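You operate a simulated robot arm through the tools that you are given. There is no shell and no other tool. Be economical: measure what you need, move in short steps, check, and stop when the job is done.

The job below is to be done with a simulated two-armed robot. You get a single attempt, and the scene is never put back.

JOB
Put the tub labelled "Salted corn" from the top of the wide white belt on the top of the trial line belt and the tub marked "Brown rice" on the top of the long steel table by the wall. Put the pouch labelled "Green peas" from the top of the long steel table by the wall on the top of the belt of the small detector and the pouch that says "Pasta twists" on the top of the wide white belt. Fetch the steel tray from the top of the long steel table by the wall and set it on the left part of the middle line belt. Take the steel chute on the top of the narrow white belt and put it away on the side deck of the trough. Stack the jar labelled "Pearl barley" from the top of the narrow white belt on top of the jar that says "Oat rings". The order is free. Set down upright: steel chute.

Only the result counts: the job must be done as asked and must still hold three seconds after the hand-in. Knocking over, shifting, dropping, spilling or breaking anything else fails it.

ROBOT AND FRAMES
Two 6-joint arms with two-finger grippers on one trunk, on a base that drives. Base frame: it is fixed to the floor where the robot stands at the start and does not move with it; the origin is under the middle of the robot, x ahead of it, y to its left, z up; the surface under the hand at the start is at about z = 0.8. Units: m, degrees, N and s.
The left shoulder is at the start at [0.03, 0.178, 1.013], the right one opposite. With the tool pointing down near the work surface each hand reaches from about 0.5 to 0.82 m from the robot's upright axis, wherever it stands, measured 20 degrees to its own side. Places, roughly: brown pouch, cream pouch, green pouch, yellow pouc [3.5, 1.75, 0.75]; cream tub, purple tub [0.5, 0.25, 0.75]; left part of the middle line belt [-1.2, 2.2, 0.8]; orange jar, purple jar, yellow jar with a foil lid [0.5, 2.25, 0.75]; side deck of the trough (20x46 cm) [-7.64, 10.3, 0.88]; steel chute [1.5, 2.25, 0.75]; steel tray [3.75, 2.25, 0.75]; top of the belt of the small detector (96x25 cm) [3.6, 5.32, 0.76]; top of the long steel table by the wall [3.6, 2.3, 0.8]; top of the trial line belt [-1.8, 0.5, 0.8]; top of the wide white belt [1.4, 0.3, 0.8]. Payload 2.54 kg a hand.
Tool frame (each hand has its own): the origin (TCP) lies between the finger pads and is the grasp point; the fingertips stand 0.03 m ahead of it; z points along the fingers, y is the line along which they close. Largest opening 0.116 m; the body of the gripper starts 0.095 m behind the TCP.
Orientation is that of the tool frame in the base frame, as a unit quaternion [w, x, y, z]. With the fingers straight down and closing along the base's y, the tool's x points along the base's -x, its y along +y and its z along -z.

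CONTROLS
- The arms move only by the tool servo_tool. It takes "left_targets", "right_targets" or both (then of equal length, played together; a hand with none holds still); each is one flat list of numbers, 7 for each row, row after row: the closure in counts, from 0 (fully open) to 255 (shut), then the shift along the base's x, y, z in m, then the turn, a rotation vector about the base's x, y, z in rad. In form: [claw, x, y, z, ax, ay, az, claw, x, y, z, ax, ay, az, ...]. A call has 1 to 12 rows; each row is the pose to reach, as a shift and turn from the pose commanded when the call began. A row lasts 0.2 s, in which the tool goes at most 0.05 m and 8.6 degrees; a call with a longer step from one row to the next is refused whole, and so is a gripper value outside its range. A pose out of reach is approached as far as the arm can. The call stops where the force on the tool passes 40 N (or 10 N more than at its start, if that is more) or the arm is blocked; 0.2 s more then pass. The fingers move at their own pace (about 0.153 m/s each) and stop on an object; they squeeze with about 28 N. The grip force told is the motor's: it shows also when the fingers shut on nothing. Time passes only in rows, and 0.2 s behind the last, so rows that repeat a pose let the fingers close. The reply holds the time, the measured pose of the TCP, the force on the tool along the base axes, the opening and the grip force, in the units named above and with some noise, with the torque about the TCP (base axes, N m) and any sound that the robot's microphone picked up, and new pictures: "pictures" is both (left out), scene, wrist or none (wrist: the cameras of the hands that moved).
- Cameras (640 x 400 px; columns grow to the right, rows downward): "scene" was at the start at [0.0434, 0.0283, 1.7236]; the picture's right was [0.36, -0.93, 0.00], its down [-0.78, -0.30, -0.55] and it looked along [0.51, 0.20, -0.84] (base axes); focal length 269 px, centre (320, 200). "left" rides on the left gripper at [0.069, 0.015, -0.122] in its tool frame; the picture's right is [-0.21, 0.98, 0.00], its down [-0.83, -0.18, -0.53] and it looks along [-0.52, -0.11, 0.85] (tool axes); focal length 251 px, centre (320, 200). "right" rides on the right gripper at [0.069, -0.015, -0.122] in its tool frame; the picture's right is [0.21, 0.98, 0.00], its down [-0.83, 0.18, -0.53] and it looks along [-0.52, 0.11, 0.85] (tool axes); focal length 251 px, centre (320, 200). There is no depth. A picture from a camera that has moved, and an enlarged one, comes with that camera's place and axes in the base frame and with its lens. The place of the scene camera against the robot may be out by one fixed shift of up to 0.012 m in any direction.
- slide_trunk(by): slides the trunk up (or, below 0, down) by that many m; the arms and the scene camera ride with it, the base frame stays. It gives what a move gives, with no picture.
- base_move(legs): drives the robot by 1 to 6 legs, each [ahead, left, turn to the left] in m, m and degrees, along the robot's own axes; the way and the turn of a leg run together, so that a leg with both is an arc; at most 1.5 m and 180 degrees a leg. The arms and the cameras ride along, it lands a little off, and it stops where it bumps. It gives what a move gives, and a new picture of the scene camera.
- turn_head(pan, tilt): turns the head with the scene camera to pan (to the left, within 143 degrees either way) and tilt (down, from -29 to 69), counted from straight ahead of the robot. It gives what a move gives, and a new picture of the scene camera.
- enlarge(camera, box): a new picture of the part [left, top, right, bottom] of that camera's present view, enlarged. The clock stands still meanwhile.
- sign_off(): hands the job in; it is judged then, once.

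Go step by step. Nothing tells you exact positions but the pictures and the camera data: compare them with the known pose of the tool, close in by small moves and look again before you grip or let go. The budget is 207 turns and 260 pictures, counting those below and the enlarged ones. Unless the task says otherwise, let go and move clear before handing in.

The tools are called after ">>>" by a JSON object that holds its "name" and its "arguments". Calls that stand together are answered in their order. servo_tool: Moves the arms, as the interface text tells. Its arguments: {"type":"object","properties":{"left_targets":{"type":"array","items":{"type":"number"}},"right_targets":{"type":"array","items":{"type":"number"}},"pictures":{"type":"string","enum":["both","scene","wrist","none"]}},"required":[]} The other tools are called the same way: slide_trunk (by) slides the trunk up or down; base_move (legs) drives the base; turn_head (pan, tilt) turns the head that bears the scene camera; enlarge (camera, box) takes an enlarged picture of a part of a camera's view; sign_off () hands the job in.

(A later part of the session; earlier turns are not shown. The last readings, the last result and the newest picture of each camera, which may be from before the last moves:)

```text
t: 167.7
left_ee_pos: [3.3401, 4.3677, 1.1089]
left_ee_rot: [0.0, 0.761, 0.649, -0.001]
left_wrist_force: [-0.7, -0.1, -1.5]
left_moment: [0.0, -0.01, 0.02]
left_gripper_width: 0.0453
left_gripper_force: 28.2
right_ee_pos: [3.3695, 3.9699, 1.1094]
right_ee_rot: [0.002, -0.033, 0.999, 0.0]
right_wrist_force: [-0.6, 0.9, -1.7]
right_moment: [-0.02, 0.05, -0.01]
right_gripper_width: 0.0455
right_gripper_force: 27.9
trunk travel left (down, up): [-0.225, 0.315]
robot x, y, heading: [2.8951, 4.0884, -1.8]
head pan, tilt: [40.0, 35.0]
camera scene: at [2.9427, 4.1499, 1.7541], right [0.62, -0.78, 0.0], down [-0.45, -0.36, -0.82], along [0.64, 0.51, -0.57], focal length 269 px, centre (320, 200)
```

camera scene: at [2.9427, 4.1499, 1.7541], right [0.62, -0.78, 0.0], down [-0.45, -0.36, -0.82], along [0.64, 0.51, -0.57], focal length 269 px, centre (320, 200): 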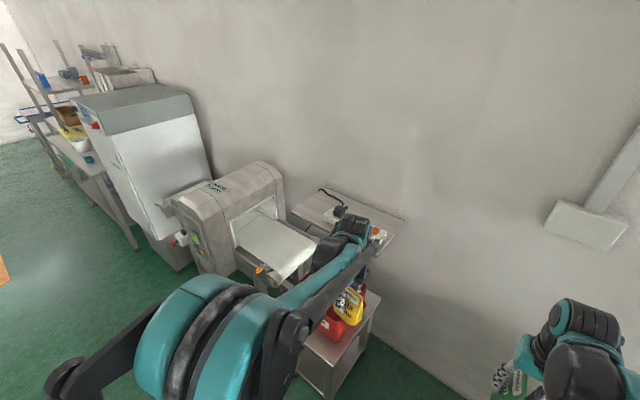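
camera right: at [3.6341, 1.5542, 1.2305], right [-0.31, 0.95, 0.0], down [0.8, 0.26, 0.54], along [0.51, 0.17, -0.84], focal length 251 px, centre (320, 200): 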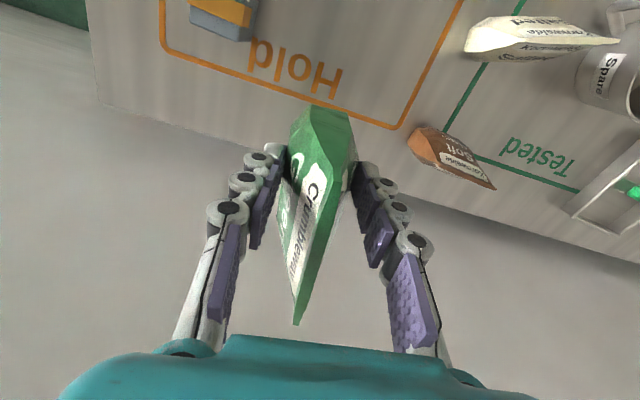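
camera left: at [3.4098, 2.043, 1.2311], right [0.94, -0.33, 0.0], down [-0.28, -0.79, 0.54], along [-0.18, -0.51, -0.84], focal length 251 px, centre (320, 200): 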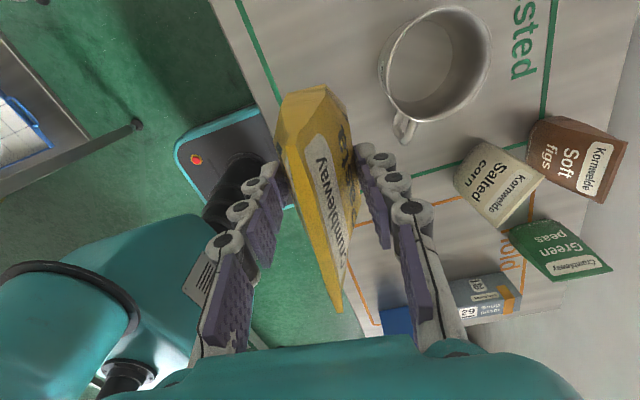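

The small detector's belt near end is around (3.6, 4.8–5.1). I'll lift and tuck the left hand clear of its housing before approaching.

>>> {"name": "servo_tool", "arguments": {"left_targets": [255, -0.02, 0.02, 0.035, 0, 0, 0, 255, -0.04, 0.04, 0.07, 0, 0, 0, 255, -0.06, 0.06, 0.105, 0, 0, 0, 255, -0.085, 0.08, 0.14, 0, 0, 0, 255, -0.11, 0.1, 0.17, 0, 0, 0, 255, -0.14, 0.12, 0.19, 0, 0, 0], "right_targets": [255, 0, 0, 0.02, 0, 0, 0, 255, 0, 0, 0.04, 0, 0, 0, 255, 0, 0, 0.06, 0, 0, 0, 255, 0, 0, 0.08, 0, 0, 0, 255, 0, 0, 0.08, 0, 0, 0, 255, 0, 0, 0.08, 0, 0, 0], "pictures": "scene"}}

```text
t: 169.1
left_ee_pos: [3.1971, 4.4926, 1.2955]
left_ee_rot: [0.002, 0.762, 0.648, 0.0]
left_wrist_force: [-1.3, 0.6, -1.2]
left_moment: [0.02, -0.03, 0.0]
left_gripper_width: 0.0456
left_gripper_force: 28.1
right_ee_pos: [3.37, 3.9689, 1.1909]
right_ee_rot: [0.002, -0.034, 0.999, 0.0]
right_wrist_force: [-0.3, 0.5, -1.5]
right_moment: [-0.03, -0.04, -0.02]
right_gripper_width: 0.0458
right_gripper_force: 28.2
trunk travel left (down, up): [-0.225, 0.315]
robot x, y, heading: [2.8987, 4.0891, -1.8]
head pan, tilt: [40.0, 35.0]
camera scene: at [2.941, 4.1501, 1.7541], right [0.62, -0.79, 0.0], down [-0.45, -0.36, -0.82], along [0.64, 0.51, -0.57], focal length 269 px, centre (320, 200)
```

scene: 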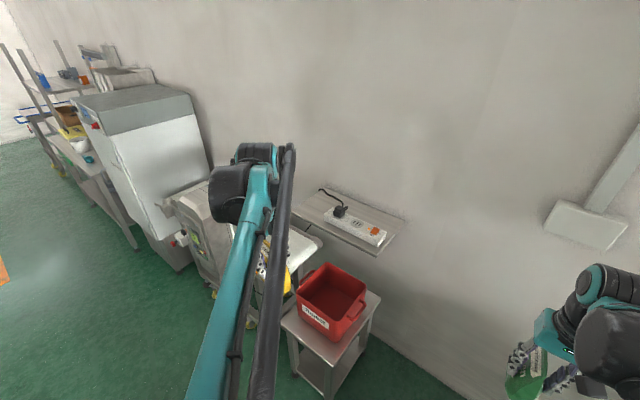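

>>> {"name": "base_move", "arguments": {"legs": [[-0.03, 0.95, 1.8]]}}

>>> {"name": "turn_head", "arguments": {"pan": 0, "tilt": 50}}

```text
t: 174.0
left_ee_pos: [3.1693, 5.4432, 1.2946]
left_ee_rot: [0.002, 0.75, 0.661, -0.001]
left_wrist_force: [0.2, 0.1, -1.4]
left_moment: [0.02, 0.01, 0.02]
left_gripper_width: 0.0453
left_gripper_force: 28.4
right_ee_pos: [3.3572, 4.9252, 1.1908]
right_ee_rot: [0.001, -0.05, 0.999, 0.0]
right_wrist_force: [0.4, 0.0, -1.8]
right_moment: [-0.03, 0.03, 0.0]
right_gripper_width: 0.0452
right_gripper_force: 28.2
trunk travel left (down, up): [-0.225, 0.315]
robot x, y, heading: [2.876, 5.0343, 0.4]
head pan, tilt: [40.0, 35.0]
camera scene: at [2.9235, 5.0927, 1.7541], right [0.65, -0.76, 0.0], down [-0.44, -0.37, -0.82], along [0.63, 0.53, -0.57], focal length 269 px, centre (320, 200)
```

scene: 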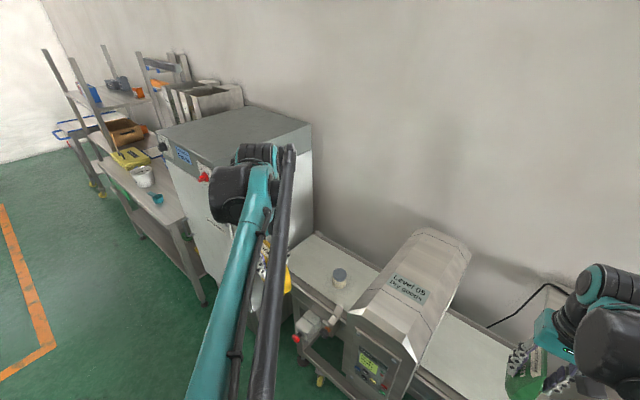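

```text
t: 175.1
left_ee_pos: [3.1688, 5.4428, 1.2953]
left_ee_rot: [0.001, 0.75, 0.661, 0.0]
left_wrist_force: [-0.4, 0.7, -1.0]
left_moment: [-0.01, 0.0, 0.01]
left_gripper_width: 0.0456
left_gripper_force: 28.0
right_ee_pos: [3.357, 4.9258, 1.1897]
right_ee_rot: [0.002, -0.05, 0.999, 0.0]
right_wrist_force: [0.2, 0.1, -2.0]
right_moment: [0.02, 0.01, -0.01]
right_gripper_width: 0.0452
right_gripper_force: 28.1
trunk travel left (down, up): [-0.225, 0.315]
robot x, y, heading: [2.8794, 5.0308, 0.3]
head pan, tilt: [0.0, 50.0]
camera scene: at [2.9333, 5.0358, 1.7324], right [0.0, -1.0, 0.0], down [-0.77, 0.0, -0.64], along [0.64, 0.0, -0.77], focal length 269 px, centre (320, 200)
```

scene: 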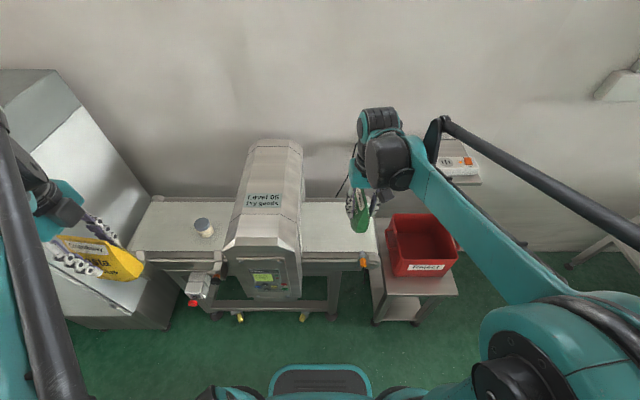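

Belt's free end spans x 3.48–3.71, y 4.82–5.11. Moving the green pouch over (3.60, 4.95).

>>> {"name": "servo_tool", "arguments": {"right_targets": [255, 0.045, 0.005, 0, 0, 0, 0, 255, 0.09, 0.01, 0, 0, 0, 0, 255, 0.135, 0.015, 0, 0, 0, 0, 255, 0.18, 0.02, 0, 0, 0, 0, 255, 0.225, 0.022, -0.01, 0, 0, 0, 255, 0.243, 0.022, -0.05, 0, 0, 0, 255, 0.243, 0.022, -0.095, 0, 0, 0, 255, 0.243, 0.022, -0.14, 0, 0, 0, 255, 0.243, 0.022, -0.185, 0, 0, 0, 255, 0.243, 0.022, -0.23, 0, 0, 0, 255, 0.243, 0.022, -0.26, 0, 0, 0], "pictures": "both"}}

```text
t: 177.5
left_ee_pos: [3.1687, 5.4428, 1.295]
left_ee_rot: [0.001, 0.75, 0.661, 0.0]
left_wrist_force: [0.2, 0.1, -2.3]
left_moment: [0.0, 0.0, 0.0]
left_gripper_width: 0.0457
left_gripper_force: 28.7
right_ee_pos: [3.5993, 4.9479, 0.9318]
right_ee_rot: [0.002, -0.05, 0.999, 0.001]
right_wrist_force: [0.2, -0.2, -1.7]
right_moment: [-0.03, 0.05, 0.04]
right_gripper_width: 0.0453
right_gripper_force: 27.9
trunk travel left (down, up): [-0.225, 0.315]
robot x, y, heading: [2.8757, 5.0335, -0.0]
head pan, tilt: [0.0, 50.0]
camera scene: at [2.9337, 5.0357, 1.7323], right [0.0, -1.0, 0.0], down [-0.77, 0.0, -0.64], along [0.64, 0.0, -0.77], focal length 269 px, centre (320, 200)
camera right: at [3.5334, 4.9261, 1.0532], right [-0.31, 0.95, 0.0], down [0.8, 0.26, 0.54], along [0.51, 0.17, -0.84], focal length 251 px, centre (320, 200)
```

scene: 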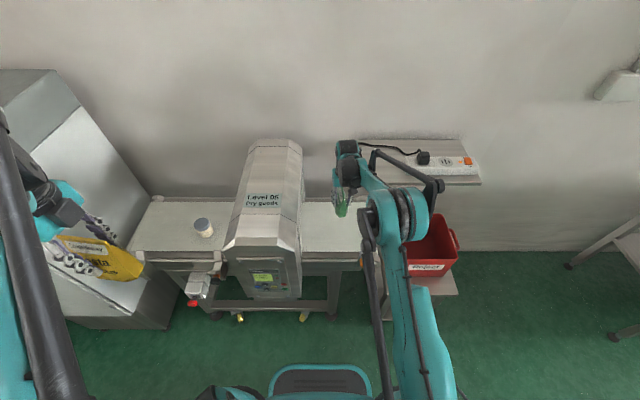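
right: 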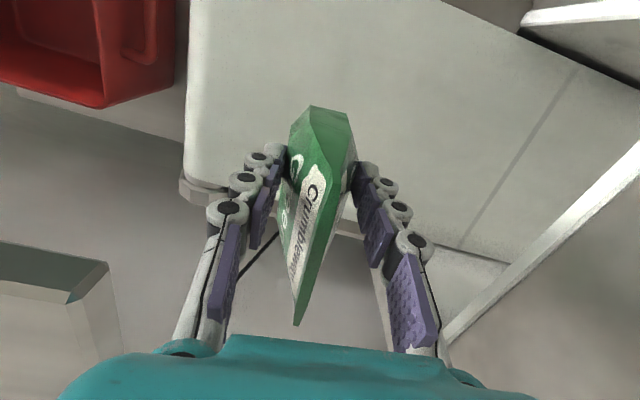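

>>> {"name": "servo_tool", "arguments": {"right_targets": [255, 0, 0, -0.01, 0, 0, 0, 255, 0, 0, -0.02, 0, 0, 0, 255, 0, 0, -0.028, 0, 0, 0, 255, 0, 0, -0.034, 0, 0, 0, 255, 0, 0, -0.04, 0, 0, 0, 255, 0, 0, -0.046, 0, 0, 0, 255, 0, 0, -0.052, 0, 0, 0, 255, 0, 0, -0.058, 0, 0, 0, 255, 0, 0, -0.064, 0, 0, 0, 255, 0, 0, -0.07, 0, 0, 0, 255, 0, 0, -0.076, 0, 0, 0, 255, 0, 0, -0.082, 0, 0, 0], "pictures": "wrist"}}

```text
t: 180.1
left_ee_pos: [3.1705, 5.4428, 1.2944]
left_ee_rot: [0.001, 0.75, 0.661, 0.0]
left_wrist_force: [-0.1, -0.2, -2.0]
left_moment: [0.05, -0.02, -0.01]
left_gripper_width: 0.0452
left_gripper_force: 27.9
right_ee_pos: [3.6009, 4.9479, 0.8467]
right_ee_rot: [0.002, -0.05, 0.999, 0.0]
right_wrist_force: [0.1, 0.5, -2.4]
right_moment: [-0.02, 0.04, -0.01]
right_gripper_width: 0.0454
right_gripper_force: 27.9
trunk travel left (down, up): [-0.225, 0.315]
robot x, y, heading: [2.8798, 5.0338, 0.5]
head pan, tilt: [0.0, 50.0]
camera right: at [3.5347, 4.9265, 0.9698], right [-0.31, 0.95, 0.0], down [0.8, 0.26, 0.54], along [0.51, 0.17, -0.84], focal length 251 px, centre (320, 200)
```

right: 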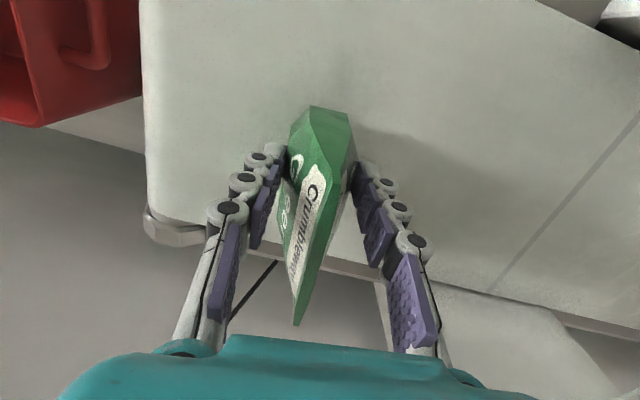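

>>> {"name": "servo_tool", "arguments": {"right_targets": [255, 0, 0, -0.006, 0, 0, 0, 255, 0, 0, -0.012, 0, 0, 0, 255, 0, 0, -0.017, 0, 0, 0, 255, 0, 0, -0.022, 0, 0, 0, 255, 0, 0, -0.027, 0, 0, 0, 255, 0, 0, -0.032, 0, 0, 0, 255, 0, 0, -0.037, 0, 0, 0, 255, 0, 0, -0.042, 0, 0, 0, 255, 0, 0, -0.047, 0, 0, 0, 255, 0, 0, -0.052, 0, 0, 0], "pictures": "wrist"}}

```text
t: 182.3
left_ee_pos: [3.1664, 5.4432, 1.2953]
left_ee_rot: [0.002, 0.75, 0.662, 0.001]
left_wrist_force: [0.2, -0.1, -2.1]
left_moment: [0.01, 0.0, 0.01]
left_gripper_width: 0.0456
left_gripper_force: 28.1
right_ee_pos: [3.599, 4.9496, 0.7967]
right_ee_rot: [0.003, -0.05, 0.999, -0.001]
right_wrist_force: [0.7, 0.9, 24.0]
right_moment: [-0.01, 0.03, 0.02]
right_gripper_width: 0.0488
right_gripper_force: 28.0
trunk travel left (down, up): [-0.225, 0.315]
robot x, y, heading: [2.8757, 5.0338, 0.3]
head pan, tilt: [0.0, 50.0]
camera right: at [3.532, 4.9266, 0.9192], right [-0.31, 0.95, 0.0], down [0.8, 0.26, 0.54], along [0.51, 0.17, -0.84], focal length 251 px, centre (320, 200)
```

right: 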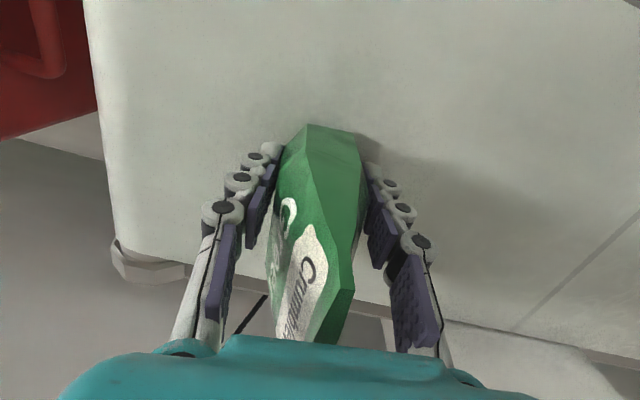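

Contact (pouch seated on the belt). Opening and lifting.

>>> {"name": "servo_tool", "arguments": {"right_targets": [255, 0, 0, 0.003, 0, 0, 0, 180, 0, 0, 0.003, 0, 0, 0, 100, 0, 0, 0.003, 0, 0, 0, 40, 0, 0, 0.003, 0, 0, 0, 40, 0, 0, 0.04, 0, 0, 0, 40, 0, 0, 0.085, 0, 0, 0, 40, 0, 0, 0.13, 0, 0, 0, 40, 0, 0, 0.175, 0, 0, 0, 40, 0, 0, 0.22, 0, 0, 0, 40, 0, 0, 0.265, 0, 0, 0, 40, 0, 0, 0.31, 0, 0, 0], "pictures": "wrist"}}

```text
t: 184.7
left_ee_pos: [3.169, 5.4441, 1.2958]
left_ee_rot: [0.001, 0.75, 0.662, 0.001]
left_wrist_force: [-0.5, 0.3, -1.8]
left_moment: [-0.02, -0.02, -0.01]
left_gripper_width: 0.0456
left_gripper_force: 28.0
right_ee_pos: [3.6004, 4.9484, 1.1069]
right_ee_rot: [0.001, -0.05, 0.999, 0.0]
right_wrist_force: [0.0, 1.1, 0.3]
right_moment: [-0.02, 0.02, 0.0]
right_gripper_width: 0.098
right_gripper_force: 0.1
trunk travel left (down, up): [-0.225, 0.315]
robot x, y, heading: [2.8794, 5.0323, 0.2]
head pan, tilt: [0.0, 50.0]
camera right: at [3.5343, 4.927, 1.2301], right [-0.31, 0.95, 0.0], down [0.8, 0.26, 0.54], along [0.51, 0.17, -0.84], focal length 251 px, centre (320, 200)
```

right: 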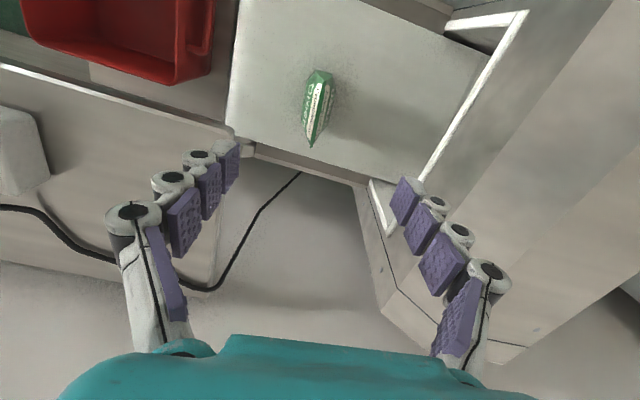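

Green peas stands on the detector belt. Retract, then drive to the far side of the narrow belt for the jars.

>>> {"name": "servo_tool", "arguments": {"right_targets": [0, 0, 0, 0.04, 0, 0, 0, 0, -0.02, 0, 0.08, 0, 0, 0, 0, -0.065, 0, 0.08, 0, 0, 0, 0, -0.11, 0, 0.08, 0, 0, 0, 0, -0.155, 0, 0.08, 0, 0, 0, 0, -0.2, 0, 0.08, 0, 0, 0, 0, -0.24, 0, 0.08, 0, 0, 0], "pictures": "none"}}

>>> {"name": "base_move", "arguments": {"legs": [[-0.45, 0, 0], [0, 0, -132.5], [1.2, 0, 0], [1.1, 0, 0], [0, 0, 42.5]]}}

>>> {"name": "turn_head", "arguments": {"pan": -10, "tilt": 40}}

```text
t: 186.3
left_ee_pos: [3.1665, 5.4422, 1.2956]
left_ee_rot: [0.002, 0.749, 0.662, 0.0]
left_wrist_force: [-1.7, 0.3, -2.4]
left_moment: [0.02, -0.05, 0.0]
left_gripper_width: 0.0455
left_gripper_force: 27.4
right_ee_pos: [3.3548, 4.9462, 1.1885]
right_ee_rot: [0.003, -0.05, 0.999, 0.0]
right_wrist_force: [0.4, -0.1, 0.2]
right_moment: [-0.04, -0.02, -0.01]
right_gripper_width: 0.1161
right_gripper_force: 0.1
trunk travel left (down, up): [-0.225, 0.315]
robot x, y, heading: [2.8781, 5.0327, 0.1]
head pan, tilt: [0.0, 50.0]
```

```text
t: 207.3
left_ee_pos: [1.2422, 3.0979, 1.2958]
left_ee_rot: [0.0, 0.997, -0.081, -0.001]
left_wrist_force: [1.0, -0.1, -1.8]
left_moment: [0.01, -0.02, 0.05]
left_gripper_width: 0.0456
left_gripper_force: 27.7
right_ee_pos: [0.7356, 2.9286, 1.1878]
right_ee_rot: [0.002, 0.685, 0.729, -0.001]
right_wrist_force: [0.0, -0.2, 0.3]
right_moment: [0.01, 0.0, -0.01]
right_gripper_width: 0.1163
right_gripper_force: 0.0
trunk travel left (down, up): [-0.225, 0.315]
robot x, y, heading: [0.8406, 3.4024, -92.0]
head pan, tilt: [0.0, 50.0]
camera scene: at [0.8483, 3.3598, 1.7324], right [-1.0, 0.04, 0.0], down [0.03, 0.77, -0.64], along [-0.02, -0.64, -0.77], focal length 269 px, centre (320, 200)
```

scene: 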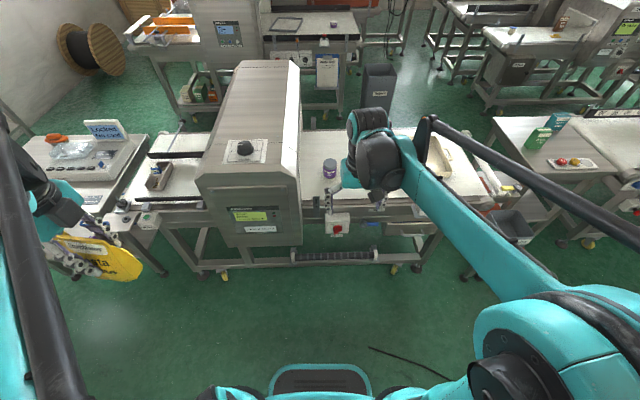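

```text
t: 208.0
left_ee_pos: [1.2414, 3.0967, 1.2954]
left_ee_rot: [-0.001, 0.997, -0.083, -0.001]
left_wrist_force: [-0.4, -0.1, -1.1]
left_moment: [-0.02, 0.01, 0.05]
left_gripper_width: 0.0454
left_gripper_force: 27.9
right_ee_pos: [0.7364, 2.9282, 1.1886]
right_ee_rot: [0.001, 0.685, 0.729, -0.001]
right_wrist_force: [0.5, -0.8, -0.4]
right_moment: [-0.04, 0.0, 0.0]
right_gripper_width: 0.1157
right_gripper_force: 0.1
trunk travel left (down, up): [-0.225, 0.315]
robot x, y, heading: [0.8472, 3.4043, -92.2]
head pan, tilt: [-10.0, 40.0]
camera scene: at [0.8332, 3.3535, 1.7465], right [-0.98, 0.21, 0.0], down [0.13, 0.63, -0.77], along [-0.16, -0.75, -0.64], focal length 269 px, centre (320, 200)
```

scene: 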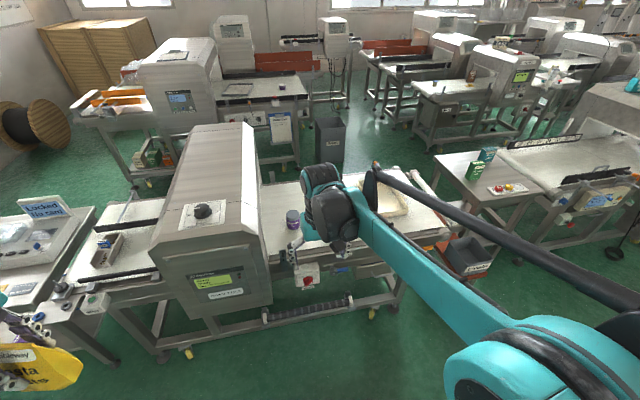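

I'm on the far side of the narrow belt; purple jar near (0.777, 2.44). Approaching 0.38 m.

>>> {"name": "base_move", "arguments": {"legs": [[0.38, 0, 2.0]]}}

>>> {"name": "turn_head", "arguments": {"pan": 0, "tilt": 55}}

>>> {"name": "enlarge", "arguments": {"camera": "right", "box": [0, 0, 640, 400]}}

```text
t: 210.4
left_ee_pos: [1.2414, 2.7368, 1.2946]
left_ee_rot: [-0.001, 0.998, -0.067, -0.001]
left_wrist_force: [-0.7, 0.0, -1.7]
left_moment: [0.05, -0.02, -0.04]
left_gripper_width: 0.0455
left_gripper_force: 28.1
right_ee_pos: [0.7419, 2.5527, 1.1891]
right_ee_rot: [0.002, 0.674, 0.738, -0.002]
right_wrist_force: [-0.8, -1.3, 0.1]
right_moment: [0.03, 0.0, -0.02]
right_gripper_width: 0.1161
right_gripper_force: 0.0
trunk travel left (down, up): [-0.225, 0.315]
robot x, y, heading: [0.8343, 3.0332, -90.3]
head pan, tilt: [-10.0, 40.0]
camera scene: at [0.8268, 2.9798, 1.7465], right [-0.98, 0.18, 0.0], down [0.12, 0.63, -0.77], along [-0.14, -0.75, -0.64], focal length 269 px, centre (320, 200)
```

scene: 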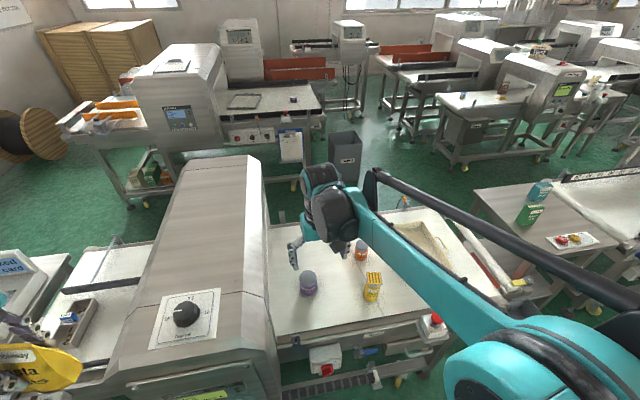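

```text
t: 211.1
left_ee_pos: [1.2424, 2.7376, 1.2949]
left_ee_rot: [0.0, 0.998, -0.067, 0.0]
left_wrist_force: [-0.2, -0.3, -1.8]
left_moment: [-0.02, 0.01, 0.01]
left_gripper_width: 0.0455
left_gripper_force: 28.4
right_ee_pos: [0.7411, 2.554, 1.1886]
right_ee_rot: [0.003, 0.674, 0.739, -0.001]
right_wrist_force: [-0.3, 0.3, -0.5]
right_moment: [0.01, 0.01, 0.01]
right_gripper_width: 0.116
right_gripper_force: 0.1
trunk travel left (down, up): [-0.225, 0.315]
robot x, y, heading: [0.8354, 3.0308, -90.3]
head pan, tilt: [0.0, 55.0]
camera scene: at [0.8416, 2.9927, 1.7259], right [-1.0, 0.01, 0.0], down [0.01, 0.82, -0.57], along [0.0, -0.57, -0.82], focal length 269 px, centre (320, 200)
```

scene: 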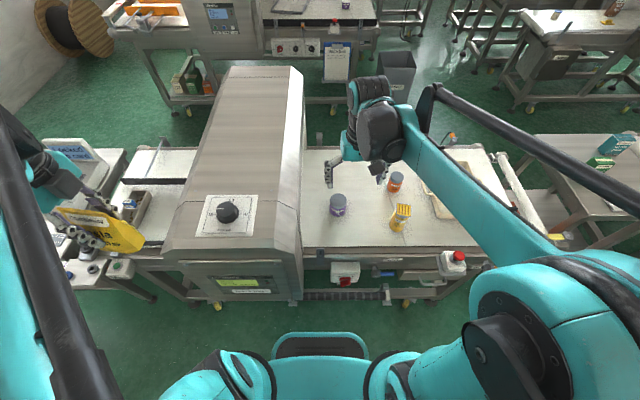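

```text
1.00 times, centred on (320, 200) of right (not enlarged: the box is as wide or as high as the picture)
camera zoom: at [0.7215, 2.6213, 1.3111], right [0.95, 0.3, 0.0], down [0.26, -0.8, 0.54], along [0.16, -0.51, -0.84], focal length 251 px, centre (320, 200)
```

zoom: 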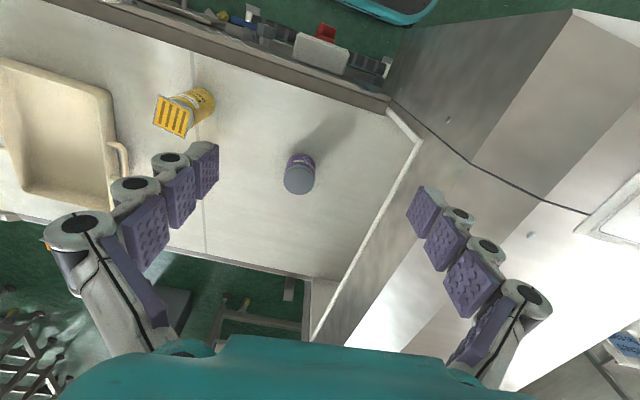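

>>> {"name": "enlarge", "arguments": {"camera": "scene", "box": [300, 140, 460, 240]}}

>>> {"name": "enlarge", "arguments": {"camera": "right", "box": [140, 70, 340, 195]}}

```text
4.00 times, centred on (380, 190) of scene
camera zoom: at [0.8416, 2.9927, 1.7259], right [-1.0, 0.01, 0.0], down [0.01, 0.82, -0.57], along [0.0, -0.57, -0.82], focal length 1077 px, centre (80, 240)
```

zoom: 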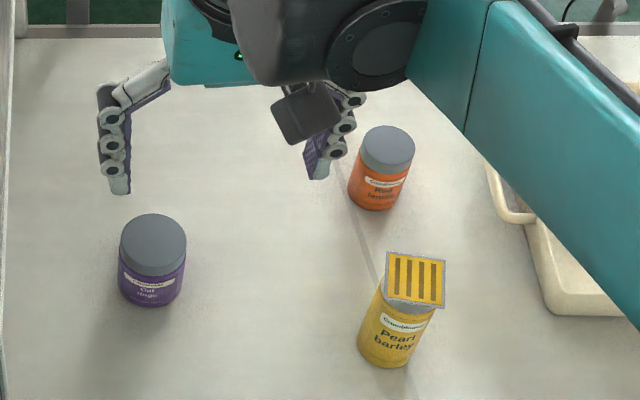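

```text
3.20 times, centred on (240, 132) of right
camera zoom: at [0.7215, 2.6213, 1.3111], right [0.95, 0.3, 0.0], down [0.26, -0.8, 0.54], along [0.16, -0.51, -0.84], focal length 805 px, centre (576, 416)
```

zoom: 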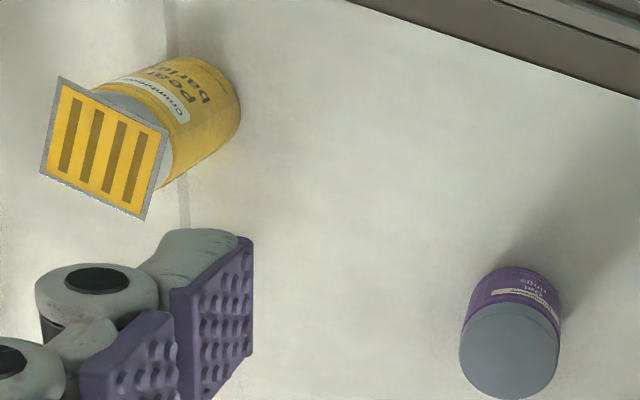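

Yellow jar ≈ (0.512, 2.44), foil top z ≈0.865; purple ≈ (0.756, 2.36). Moving the right hand above the yellow jar.

>>> {"name": "servo_tool", "arguments": {"right_targets": [0, -0.033, -0.016, -0.02, 0, 0, 0, 0, -0.065, -0.033, -0.04, 0, 0, 0, 0, -0.098, -0.049, -0.06, 0, 0, 0, 0, -0.131, -0.066, -0.08, 0, 0, 0, 0, -0.164, -0.082, -0.1, 0, 0, 0, 0, -0.196, -0.099, -0.12, 0, 0, 0, 0, -0.229, -0.115, -0.14, 0, 0, 0], "pictures": "wrist"}}

```text
t: 212.7
left_ee_pos: [1.2415, 2.736, 1.2953]
left_ee_rot: [0.0, 0.998, -0.067, 0.0]
left_wrist_force: [0.2, -0.4, -1.2]
left_moment: [-0.03, 0.0, 0.02]
left_gripper_width: 0.0455
left_gripper_force: 28.1
right_ee_pos: [0.5138, 2.436, 1.0496]
right_ee_rot: [0.001, 0.674, 0.738, 0.0]
right_wrist_force: [-0.3, -0.4, -0.4]
right_moment: [0.02, 0.01, 0.02]
right_gripper_width: 0.116
right_gripper_force: 0.0
trunk travel left (down, up): [-0.225, 0.315]
robot x, y, heading: [0.8344, 3.0297, -90.5]
head pan, tilt: [0.0, 55.0]
camera right: at [0.4931, 2.5031, 1.1708], right [0.95, 0.3, 0.0], down [0.26, -0.8, 0.54], along [0.16, -0.51, -0.84], focal length 251 px, centre (320, 200)
```

right: 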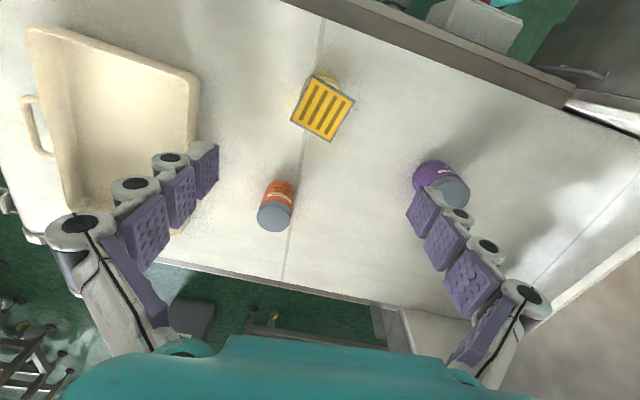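

>>> {"name": "servo_tool", "arguments": {"right_targets": [0, 0.002, 0.001, -0.02, 0, 0, -0.13, 0, 0.003, 0.002, -0.05, 0, 0, -0.26, 0, 0.003, 0.002, -0.095, 0, 0, -0.26, 0, 0.003, 0.002, -0.13, 0, 0, -0.26, 0, 0.003, 0.002, -0.16, 0, 0, -0.26], "pictures": "wrist"}}

```text
t: 213.9
left_ee_pos: [1.242, 2.7368, 1.2952]
left_ee_rot: [0.0, 0.998, -0.067, -0.001]
left_wrist_force: [0.5, -0.2, -1.5]
left_moment: [0.06, 0.0, 0.0]
left_gripper_width: 0.0454
left_gripper_force: 28.3
right_ee_pos: [0.5157, 2.4386, 0.8895]
right_ee_rot: [0.001, 0.764, 0.645, -0.001]
right_wrist_force: [0.7, -0.3, -0.1]
right_moment: [0.0, -0.03, 0.01]
right_gripper_width: 0.1161
right_gripper_force: 0.0
trunk travel left (down, up): [-0.225, 0.315]
robot x, y, heading: [0.833, 3.0296, -90.5]
head pan, tilt: [0.0, 55.0]
camera right: at [0.5143, 2.5094, 1.0119], right [1.0, 0.05, 0.0], down [0.04, -0.84, 0.54], along [0.02, -0.54, -0.84], focal length 251 px, centre (320, 200)
```

right: 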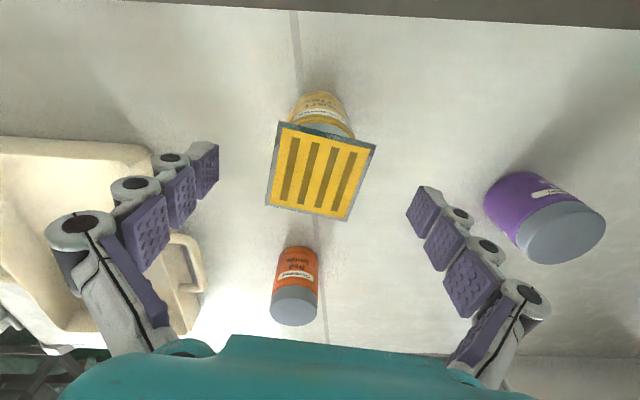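

>>> {"name": "servo_tool", "arguments": {"right_targets": [0, 0.001, 0.005, -0.025, 0, 0, 0, 0, 0.001, 0.005, -0.05, 0, 0, 0, 0, 0.001, 0.005, -0.075, 0, 0, 0], "pictures": "wrist"}}

```text
t: 214.7
left_ee_pos: [1.2412, 2.7373, 1.2951]
left_ee_rot: [0.0, 0.998, -0.068, -0.001]
left_wrist_force: [-0.1, -1.6, -2.3]
left_moment: [0.0, -0.05, 0.02]
left_gripper_width: 0.0454
left_gripper_force: 28.5
right_ee_pos: [0.5155, 2.4458, 0.8136]
right_ee_rot: [0.002, 0.765, 0.645, -0.002]
right_wrist_force: [-0.4, -0.2, 0.2]
right_moment: [-0.02, 0.0, 0.02]
right_gripper_width: 0.1159
right_gripper_force: 0.1
trunk travel left (down, up): [-0.225, 0.315]
robot x, y, heading: [0.8339, 3.0297, -90.3]
head pan, tilt: [0.0, 55.0]
camera right: at [0.5149, 2.5174, 0.9356], right [1.0, 0.05, 0.0], down [0.04, -0.84, 0.54], along [0.02, -0.54, -0.84], focal length 251 px, centre (320, 200)
```

right: 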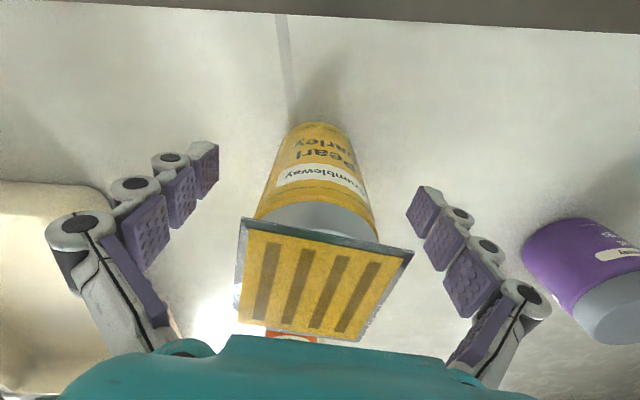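

>>> {"name": "servo_tool", "arguments": {"right_targets": [80, 0, 0, 0, 0, 0, 0, 150, 0, 0, 0, 0, 0, 0, 255, 0, 0, 0, 0, 0, 0, 255, 0, 0, 0, 0, 0, 0, 255, 0, 0, 0.02, 0, 0, 0], "pictures": "wrist"}}

```text
t: 215.9
left_ee_pos: [1.2424, 2.7382, 1.2947]
left_ee_rot: [0.0, 0.998, -0.067, -0.001]
left_wrist_force: [0.0, -0.2, -1.6]
left_moment: [0.0, 0.0, 0.0]
left_gripper_width: 0.0456
left_gripper_force: 28.2
right_ee_pos: [0.5197, 2.4458, 0.8342]
right_ee_rot: [0.001, 0.764, 0.645, -0.001]
right_wrist_force: [-0.3, -0.1, -3.0]
right_moment: [-0.01, -0.01, 0.04]
right_gripper_width: 0.0567
right_gripper_force: 28.2
trunk travel left (down, up): [-0.225, 0.315]
robot x, y, heading: [0.8339, 3.0316, -90.2]
head pan, tilt: [0.0, 55.0]
camera right: at [0.5168, 2.5159, 0.956], right [1.0, 0.05, 0.0], down [0.04, -0.84, 0.54], along [0.02, -0.54, -0.84], focal length 251 px, centre (320, 200)
```

right: 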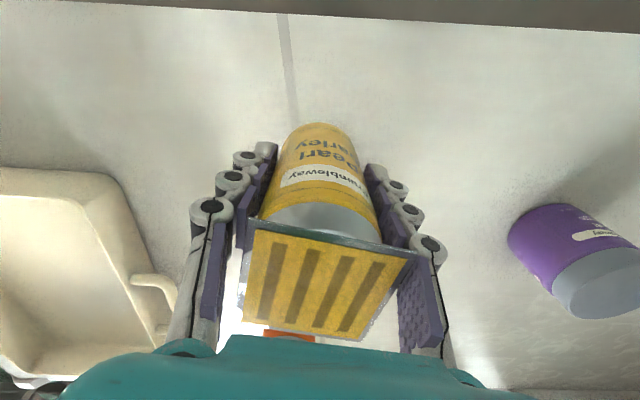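

Jar gripped on its body (0.057). Lifting and moving above the purple jar.

>>> {"name": "servo_tool", "arguments": {"right_targets": [255, 0, 0, 0.045, 0, 0, 0, 255, 0, 0, 0.09, 0, 0, 0, 255, 0, 0, 0.135, 0, 0, 0, 255, 0, 0, 0.175, 0, 0, 0, 255, 0.039, -0.013, 0.18, 0, 0, 0, 255, 0.078, -0.025, 0.18, 0, 0, 0, 255, 0.117, -0.038, 0.18, 0, 0, 0, 255, 0.156, -0.05, 0.18, 0, 0, 0, 255, 0.195, -0.063, 0.18, 0, 0, 0, 255, 0.234, -0.075, 0.18, 0, 0, 0], "pictures": "both"}}

>>> {"name": "enlarge", "arguments": {"camera": "scene", "box": [290, 120, 410, 240]}}

```text
t: 218.1
left_ee_pos: [1.2433, 2.7365, 1.2954]
left_ee_rot: [-0.002, 0.998, -0.068, -0.002]
left_wrist_force: [0.6, -0.6, -2.2]
left_moment: [0.03, 0.01, 0.0]
left_gripper_width: 0.0457
left_gripper_force: 27.8
right_ee_pos: [0.7505, 2.3688, 1.0102]
right_ee_rot: [0.0, 0.765, 0.644, -0.001]
right_wrist_force: [0.0, 0.2, -2.6]
right_moment: [0.03, -0.01, 0.0]
right_gripper_width: 0.0564
right_gripper_force: 28.1
trunk travel left (down, up): [-0.225, 0.315]
robot x, y, heading: [0.832, 3.0329, -90.5]
head pan, tilt: [0.0, 55.0]
camera scene: at [0.8431, 2.9915, 1.7258], right [-1.0, 0.01, 0.0], down [0.0, 0.82, -0.57], along [0.0, -0.57, -0.82], focal length 269 px, centre (320, 200)
camera right: at [0.7487, 2.4399, 1.1324], right [1.0, 0.05, 0.0], down [0.04, -0.84, 0.54], along [0.02, -0.54, -0.84], focal length 251 px, centre (320, 200)
```

scene: 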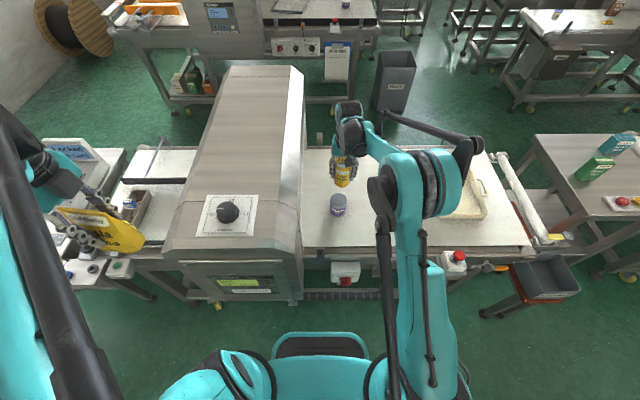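
right: 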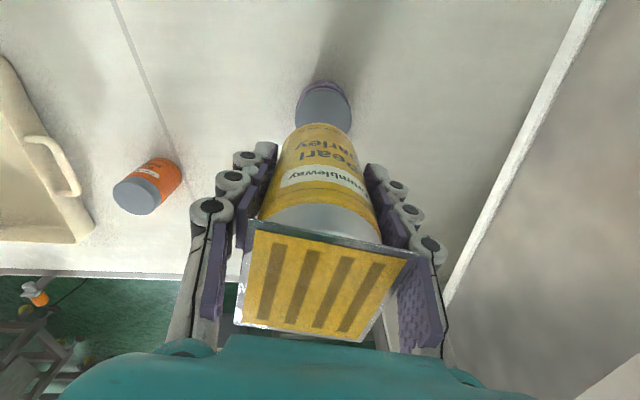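

```text
3.33 times, centred on (350, 180) of scene
camera zoom: at [0.8431, 2.9915, 1.7258], right [-1.0, 0.01, 0.0], down [0.0, 0.82, -0.57], along [0.0, -0.57, -0.82], focal length 897 px, centre (220, 267)
```

zoom: 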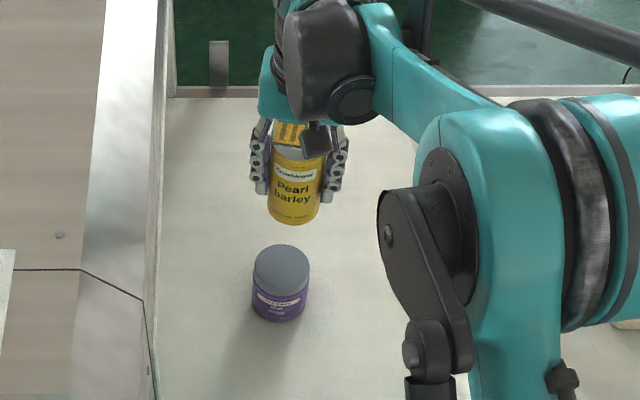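

>>> {"name": "servo_tool", "arguments": {"right_targets": [255, 0.005, 0.001, -0.03, 0, 0, 0, 255, 0.005, 0.001, -0.06, 0, 0, 0, 255, 0.005, 0.001, -0.08, 0, 0, 0], "pictures": "both"}}

>>> {"name": "enlarge", "arguments": {"camera": "scene", "box": [310, 150, 390, 230]}}

```text
t: 218.9
left_ee_pos: [1.2419, 2.7368, 1.2939]
left_ee_rot: [0.001, 0.998, -0.068, -0.003]
left_wrist_force: [0.2, 0.0, -1.6]
left_moment: [0.01, 0.03, 0.02]
left_gripper_width: 0.0455
left_gripper_force: 28.0
right_ee_pos: [0.7545, 2.3708, 0.9318]
right_ee_rot: [0.0, 0.765, 0.644, -0.001]
right_wrist_force: [0.2, -0.7, -1.9]
right_moment: [0.06, 0.01, -0.01]
right_gripper_width: 0.0565
right_gripper_force: 28.1
trunk travel left (down, up): [-0.225, 0.315]
robot x, y, heading: [0.8348, 3.0331, -90.4]
head pan, tilt: [0.0, 55.0]
camera scene: at [0.842, 2.9912, 1.7258], right [-1.0, 0.01, 0.0], down [0.01, 0.82, -0.57], along [0.0, -0.57, -0.82], focal length 269 px, centre (320, 200)
camera right: at [0.7533, 2.4415, 1.0538], right [1.0, 0.05, 0.0], down [0.04, -0.84, 0.54], along [0.02, -0.54, -0.84], focal length 251 px, centre (320, 200)
```

scene: 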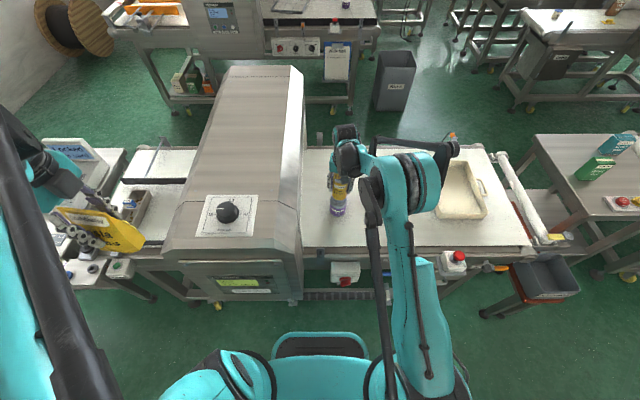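
right: 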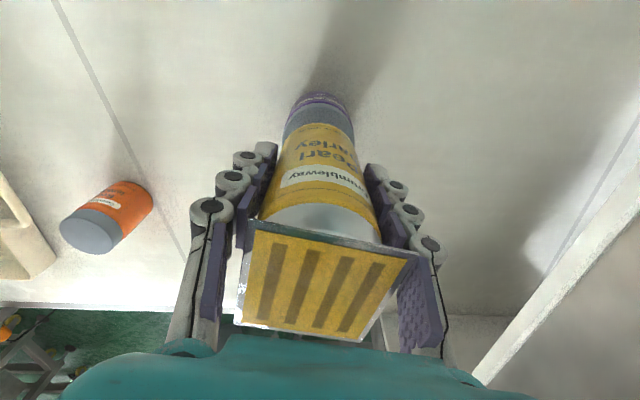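

```text
5.00 times, centred on (350, 190) of scene
camera zoom: at [0.842, 2.9912, 1.7258], right [-1.0, 0.01, 0.0], down [0.01, 0.82, -0.57], along [0.0, -0.57, -0.82], focal length 1346 px, centre (170, 250)
```

zoom: 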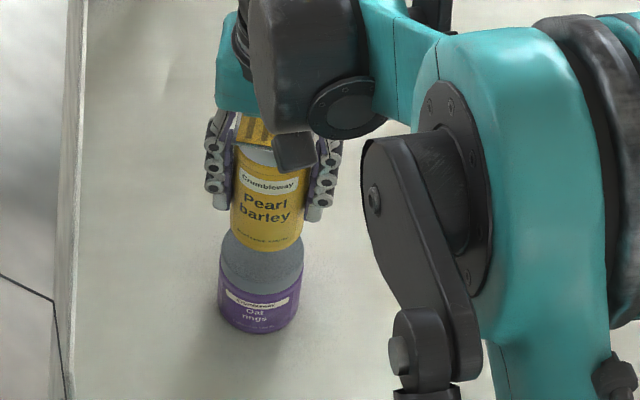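

Well aligned. Lowering slowly to contact.

>>> {"name": "servo_tool", "arguments": {"right_targets": [255, 0, 0, -0.01, 0, 0, 0, 255, 0, 0, -0.018, 0, 0, 0, 255, 0, 0, -0.023, 0, 0, 0, 255, 0, 0, -0.027, 0, 0, 0, 255, 0, 0, -0.031, 0, 0, 0], "pictures": "none"}}

```text
t: 220.1
left_ee_pos: [1.2427, 2.7371, 1.2952]
left_ee_rot: [0.0, 0.998, -0.067, -0.001]
left_wrist_force: [1.9, 0.1, -2.3]
left_moment: [0.03, -0.01, 0.0]
left_gripper_width: 0.0453
left_gripper_force: 28.2
right_ee_pos: [0.7551, 2.3707, 0.9033]
right_ee_rot: [0.001, 0.765, 0.644, -0.002]
right_wrist_force: [-0.4, 0.1, -2.2]
right_moment: [0.01, -0.01, 0.03]
right_gripper_width: 0.0565
right_gripper_force: 28.1
trunk travel left (down, up): [-0.225, 0.315]
robot x, y, heading: [0.8356, 3.032, -90.5]
head pan, tilt: [0.0, 55.0]
```

>>> {"name": "servo_tool", "arguments": {"right_targets": [255, 0, 0, -0.003, 0, 0, 0, 255, 0, 0, -0.006, 0, 0, 0, 255, 0, 0, -0.009, 0, 0, 0, 255, 0, 0, -0.009, 0, 0, 0], "pictures": "wrist"}}

```text
t: 221.1
left_ee_pos: [1.2416, 2.7367, 1.2948]
left_ee_rot: [0.0, 0.998, -0.066, 0.0]
left_wrist_force: [-0.7, 1.0, -2.4]
left_moment: [0.02, -0.01, 0.01]
left_gripper_width: 0.0453
left_gripper_force: 27.8
right_ee_pos: [0.7563, 2.3723, 0.8952]
right_ee_rot: [0.001, 0.764, 0.645, -0.001]
right_wrist_force: [-1.0, -0.5, 2.7]
right_moment: [0.04, 0.02, 0.04]
right_gripper_width: 0.0565
right_gripper_force: 28.1
trunk travel left (down, up): [-0.225, 0.315]
robot x, y, heading: [0.8355, 3.0301, -90.5]
head pan, tilt: [0.0, 55.0]
camera right: at [0.7538, 2.4419, 1.0162], right [1.0, 0.05, 0.0], down [0.04, -0.84, 0.54], along [0.02, -0.54, -0.84], focal length 251 px, centre (320, 200)
```

right: 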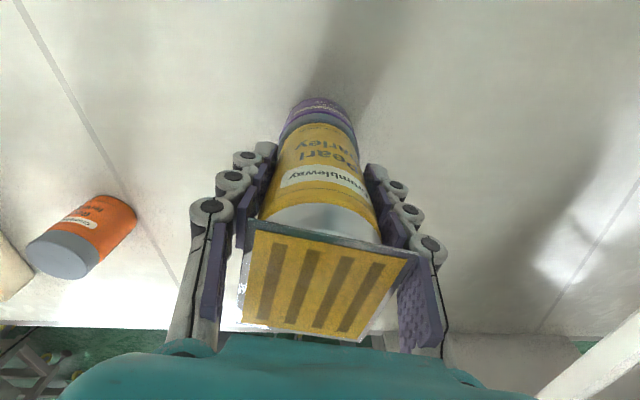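

Light contact (≈5 N). Releasing and rising.

>>> {"name": "servo_tool", "arguments": {"right_targets": [140, 0, 0, 0, 0, 0, 0, 60, 0, 0, 0, 0, 0, 0, 0, 0, 0, 0, 0, 0, 0, 0, 0, 0, 0, 0, 0, 0, 0, 0, 0, 0.03, 0, 0, 0, 0, 0, 0, 0.07, 0, 0, 0, 0, 0, 0, 0.115, 0, 0, 0, 0, 0, 0, 0.16, 0, 0, 0, 0, 0, 0, 0.2, 0, 0, 0, 0, 0, 0.04, 0.22, 0, 0, 0.1, 0, 0, 0.08, 0.24, 0, 0, 0.24, 0, 0, 0.12, 0.25, 0, 0, 0.26], "pictures": "both"}}

>>> {"name": "enlarge", "arguments": {"camera": "scene", "box": [290, 130, 410, 230]}}

```text
t: 223.7
left_ee_pos: [1.2416, 2.7391, 1.2965]
left_ee_rot: [0.0, 0.998, -0.067, -0.001]
left_wrist_force: [0.4, 0.7, -0.8]
left_moment: [-0.05, -0.02, 0.01]
left_gripper_width: 0.0457
left_gripper_force: 28.8
right_ee_pos: [0.7546, 2.4947, 1.1471]
right_ee_rot: [0.001, 0.674, 0.739, -0.002]
right_wrist_force: [-0.3, -0.1, 0.2]
right_moment: [-0.03, 0.0, -0.02]
right_gripper_width: 0.1161
right_gripper_force: 0.0
trunk travel left (down, up): [-0.225, 0.315]
robot x, y, heading: [0.8355, 3.0307, -90.4]
head pan, tilt: [0.0, 55.0]
camera scene: at [0.8417, 2.995, 1.7259], right [-1.0, 0.01, 0.0], down [0.01, 0.82, -0.57], along [0.0, -0.57, -0.82], focal length 269 px, centre (320, 200)
camera right: at [0.7349, 2.5631, 1.2674], right [0.95, 0.3, 0.0], down [0.26, -0.8, 0.54], along [0.16, -0.51, -0.84], focal length 251 px, centre (320, 200)
```

scene: 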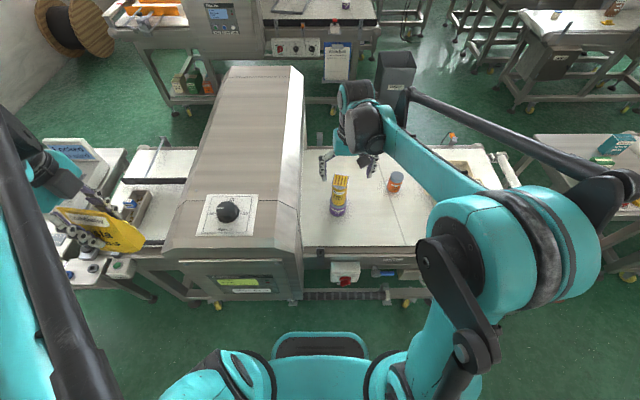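
right: 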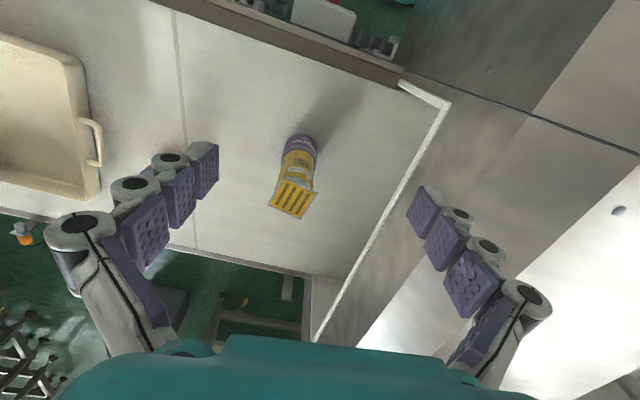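

```text
4.00 times, centred on (350, 180) of scene
camera zoom: at [0.8417, 2.995, 1.7259], right [-1.0, 0.01, 0.0], down [0.01, 0.82, -0.57], along [0.0, -0.57, -0.82], focal length 1077 px, centre (200, 280)
```

zoom: 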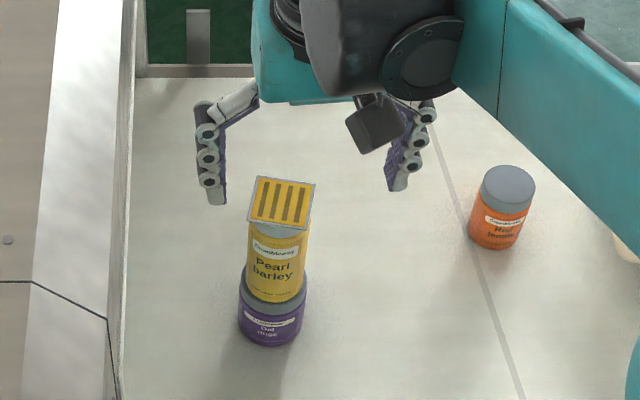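

The stack stands. Next the tray at the long table, still holding the pasta pouch. Driving around.

>>> {"name": "base_move", "arguments": {"legs": [[-0.45, 0, 0], [0, 0, 90.4], [1.45, 0, 0], [0.52, 0, 0]]}}

>>> {"name": "turn_head", "arguments": {"pan": -30, "tilt": 40}}

```text
t: 239.7
left_ee_pos: [3.1329, 3.8009, 1.2947]
left_ee_rot: [0.001, 0.761, 0.648, -0.001]
left_wrist_force: [0.7, -0.1, -1.0]
left_moment: [-0.02, 0.03, 0.01]
left_gripper_width: 0.0456
left_gripper_force: 27.9
right_ee_pos: [3.363, 3.3083, 1.1436]
right_ee_rot: [0.002, -0.032, 0.999, 0.0]
right_wrist_force: [0.1, -0.6, 0.1]
right_moment: [-0.02, 0.05, -0.01]
right_gripper_width: 0.1159
right_gripper_force: 0.1
trunk travel left (down, up): [-0.225, 0.315]
robot x, y, heading: [2.8299, 3.4017, -2.1]
head pan, tilt: [0.0, 55.0]
camera scene: at [2.8772, 3.4032, 1.7258], right [-0.03, -1.0, 0.0], down [-0.82, 0.03, -0.57], along [0.57, -0.02, -0.82], focal length 269 px, centre (320, 200)
```

scene: 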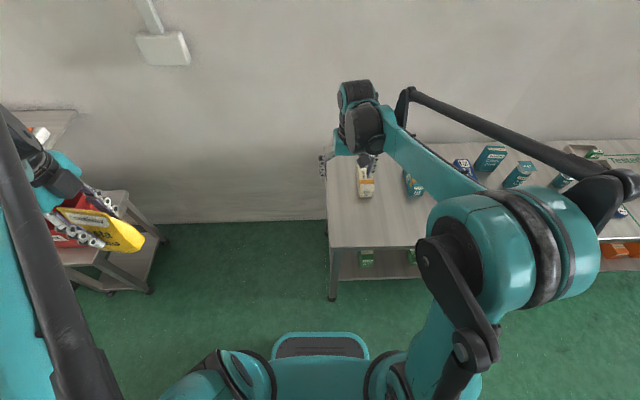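

```text
t: 240.7
left_ee_pos: [3.1329, 3.8003, 1.2953]
left_ee_rot: [0.0, 0.762, 0.647, -0.001]
left_wrist_force: [0.0, 0.4, -1.3]
left_moment: [0.02, 0.05, 0.01]
left_gripper_width: 0.0455
left_gripper_force: 27.5
right_ee_pos: [3.3629, 3.3084, 1.1441]
right_ee_rot: [0.002, -0.031, 1.0, 0.0]
right_wrist_force: [-0.1, -0.3, -0.8]
right_moment: [0.0, -0.02, 0.04]
right_gripper_width: 0.1159
right_gripper_force: 0.0
trunk travel left (down, up): [-0.225, 0.315]
robot x, y, heading: [2.8288, 3.403, -1.9]
head pan, tilt: [-30.0, 40.0]
camera scene: at [2.8768, 3.3608, 1.7465], right [-0.53, -0.85, 0.0], down [-0.55, 0.34, -0.77], along [0.65, -0.4, -0.64], focal length 269 px, centre (320, 200)
```

scene: 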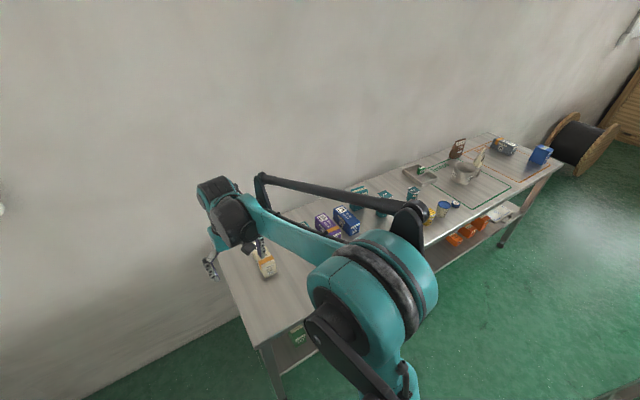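

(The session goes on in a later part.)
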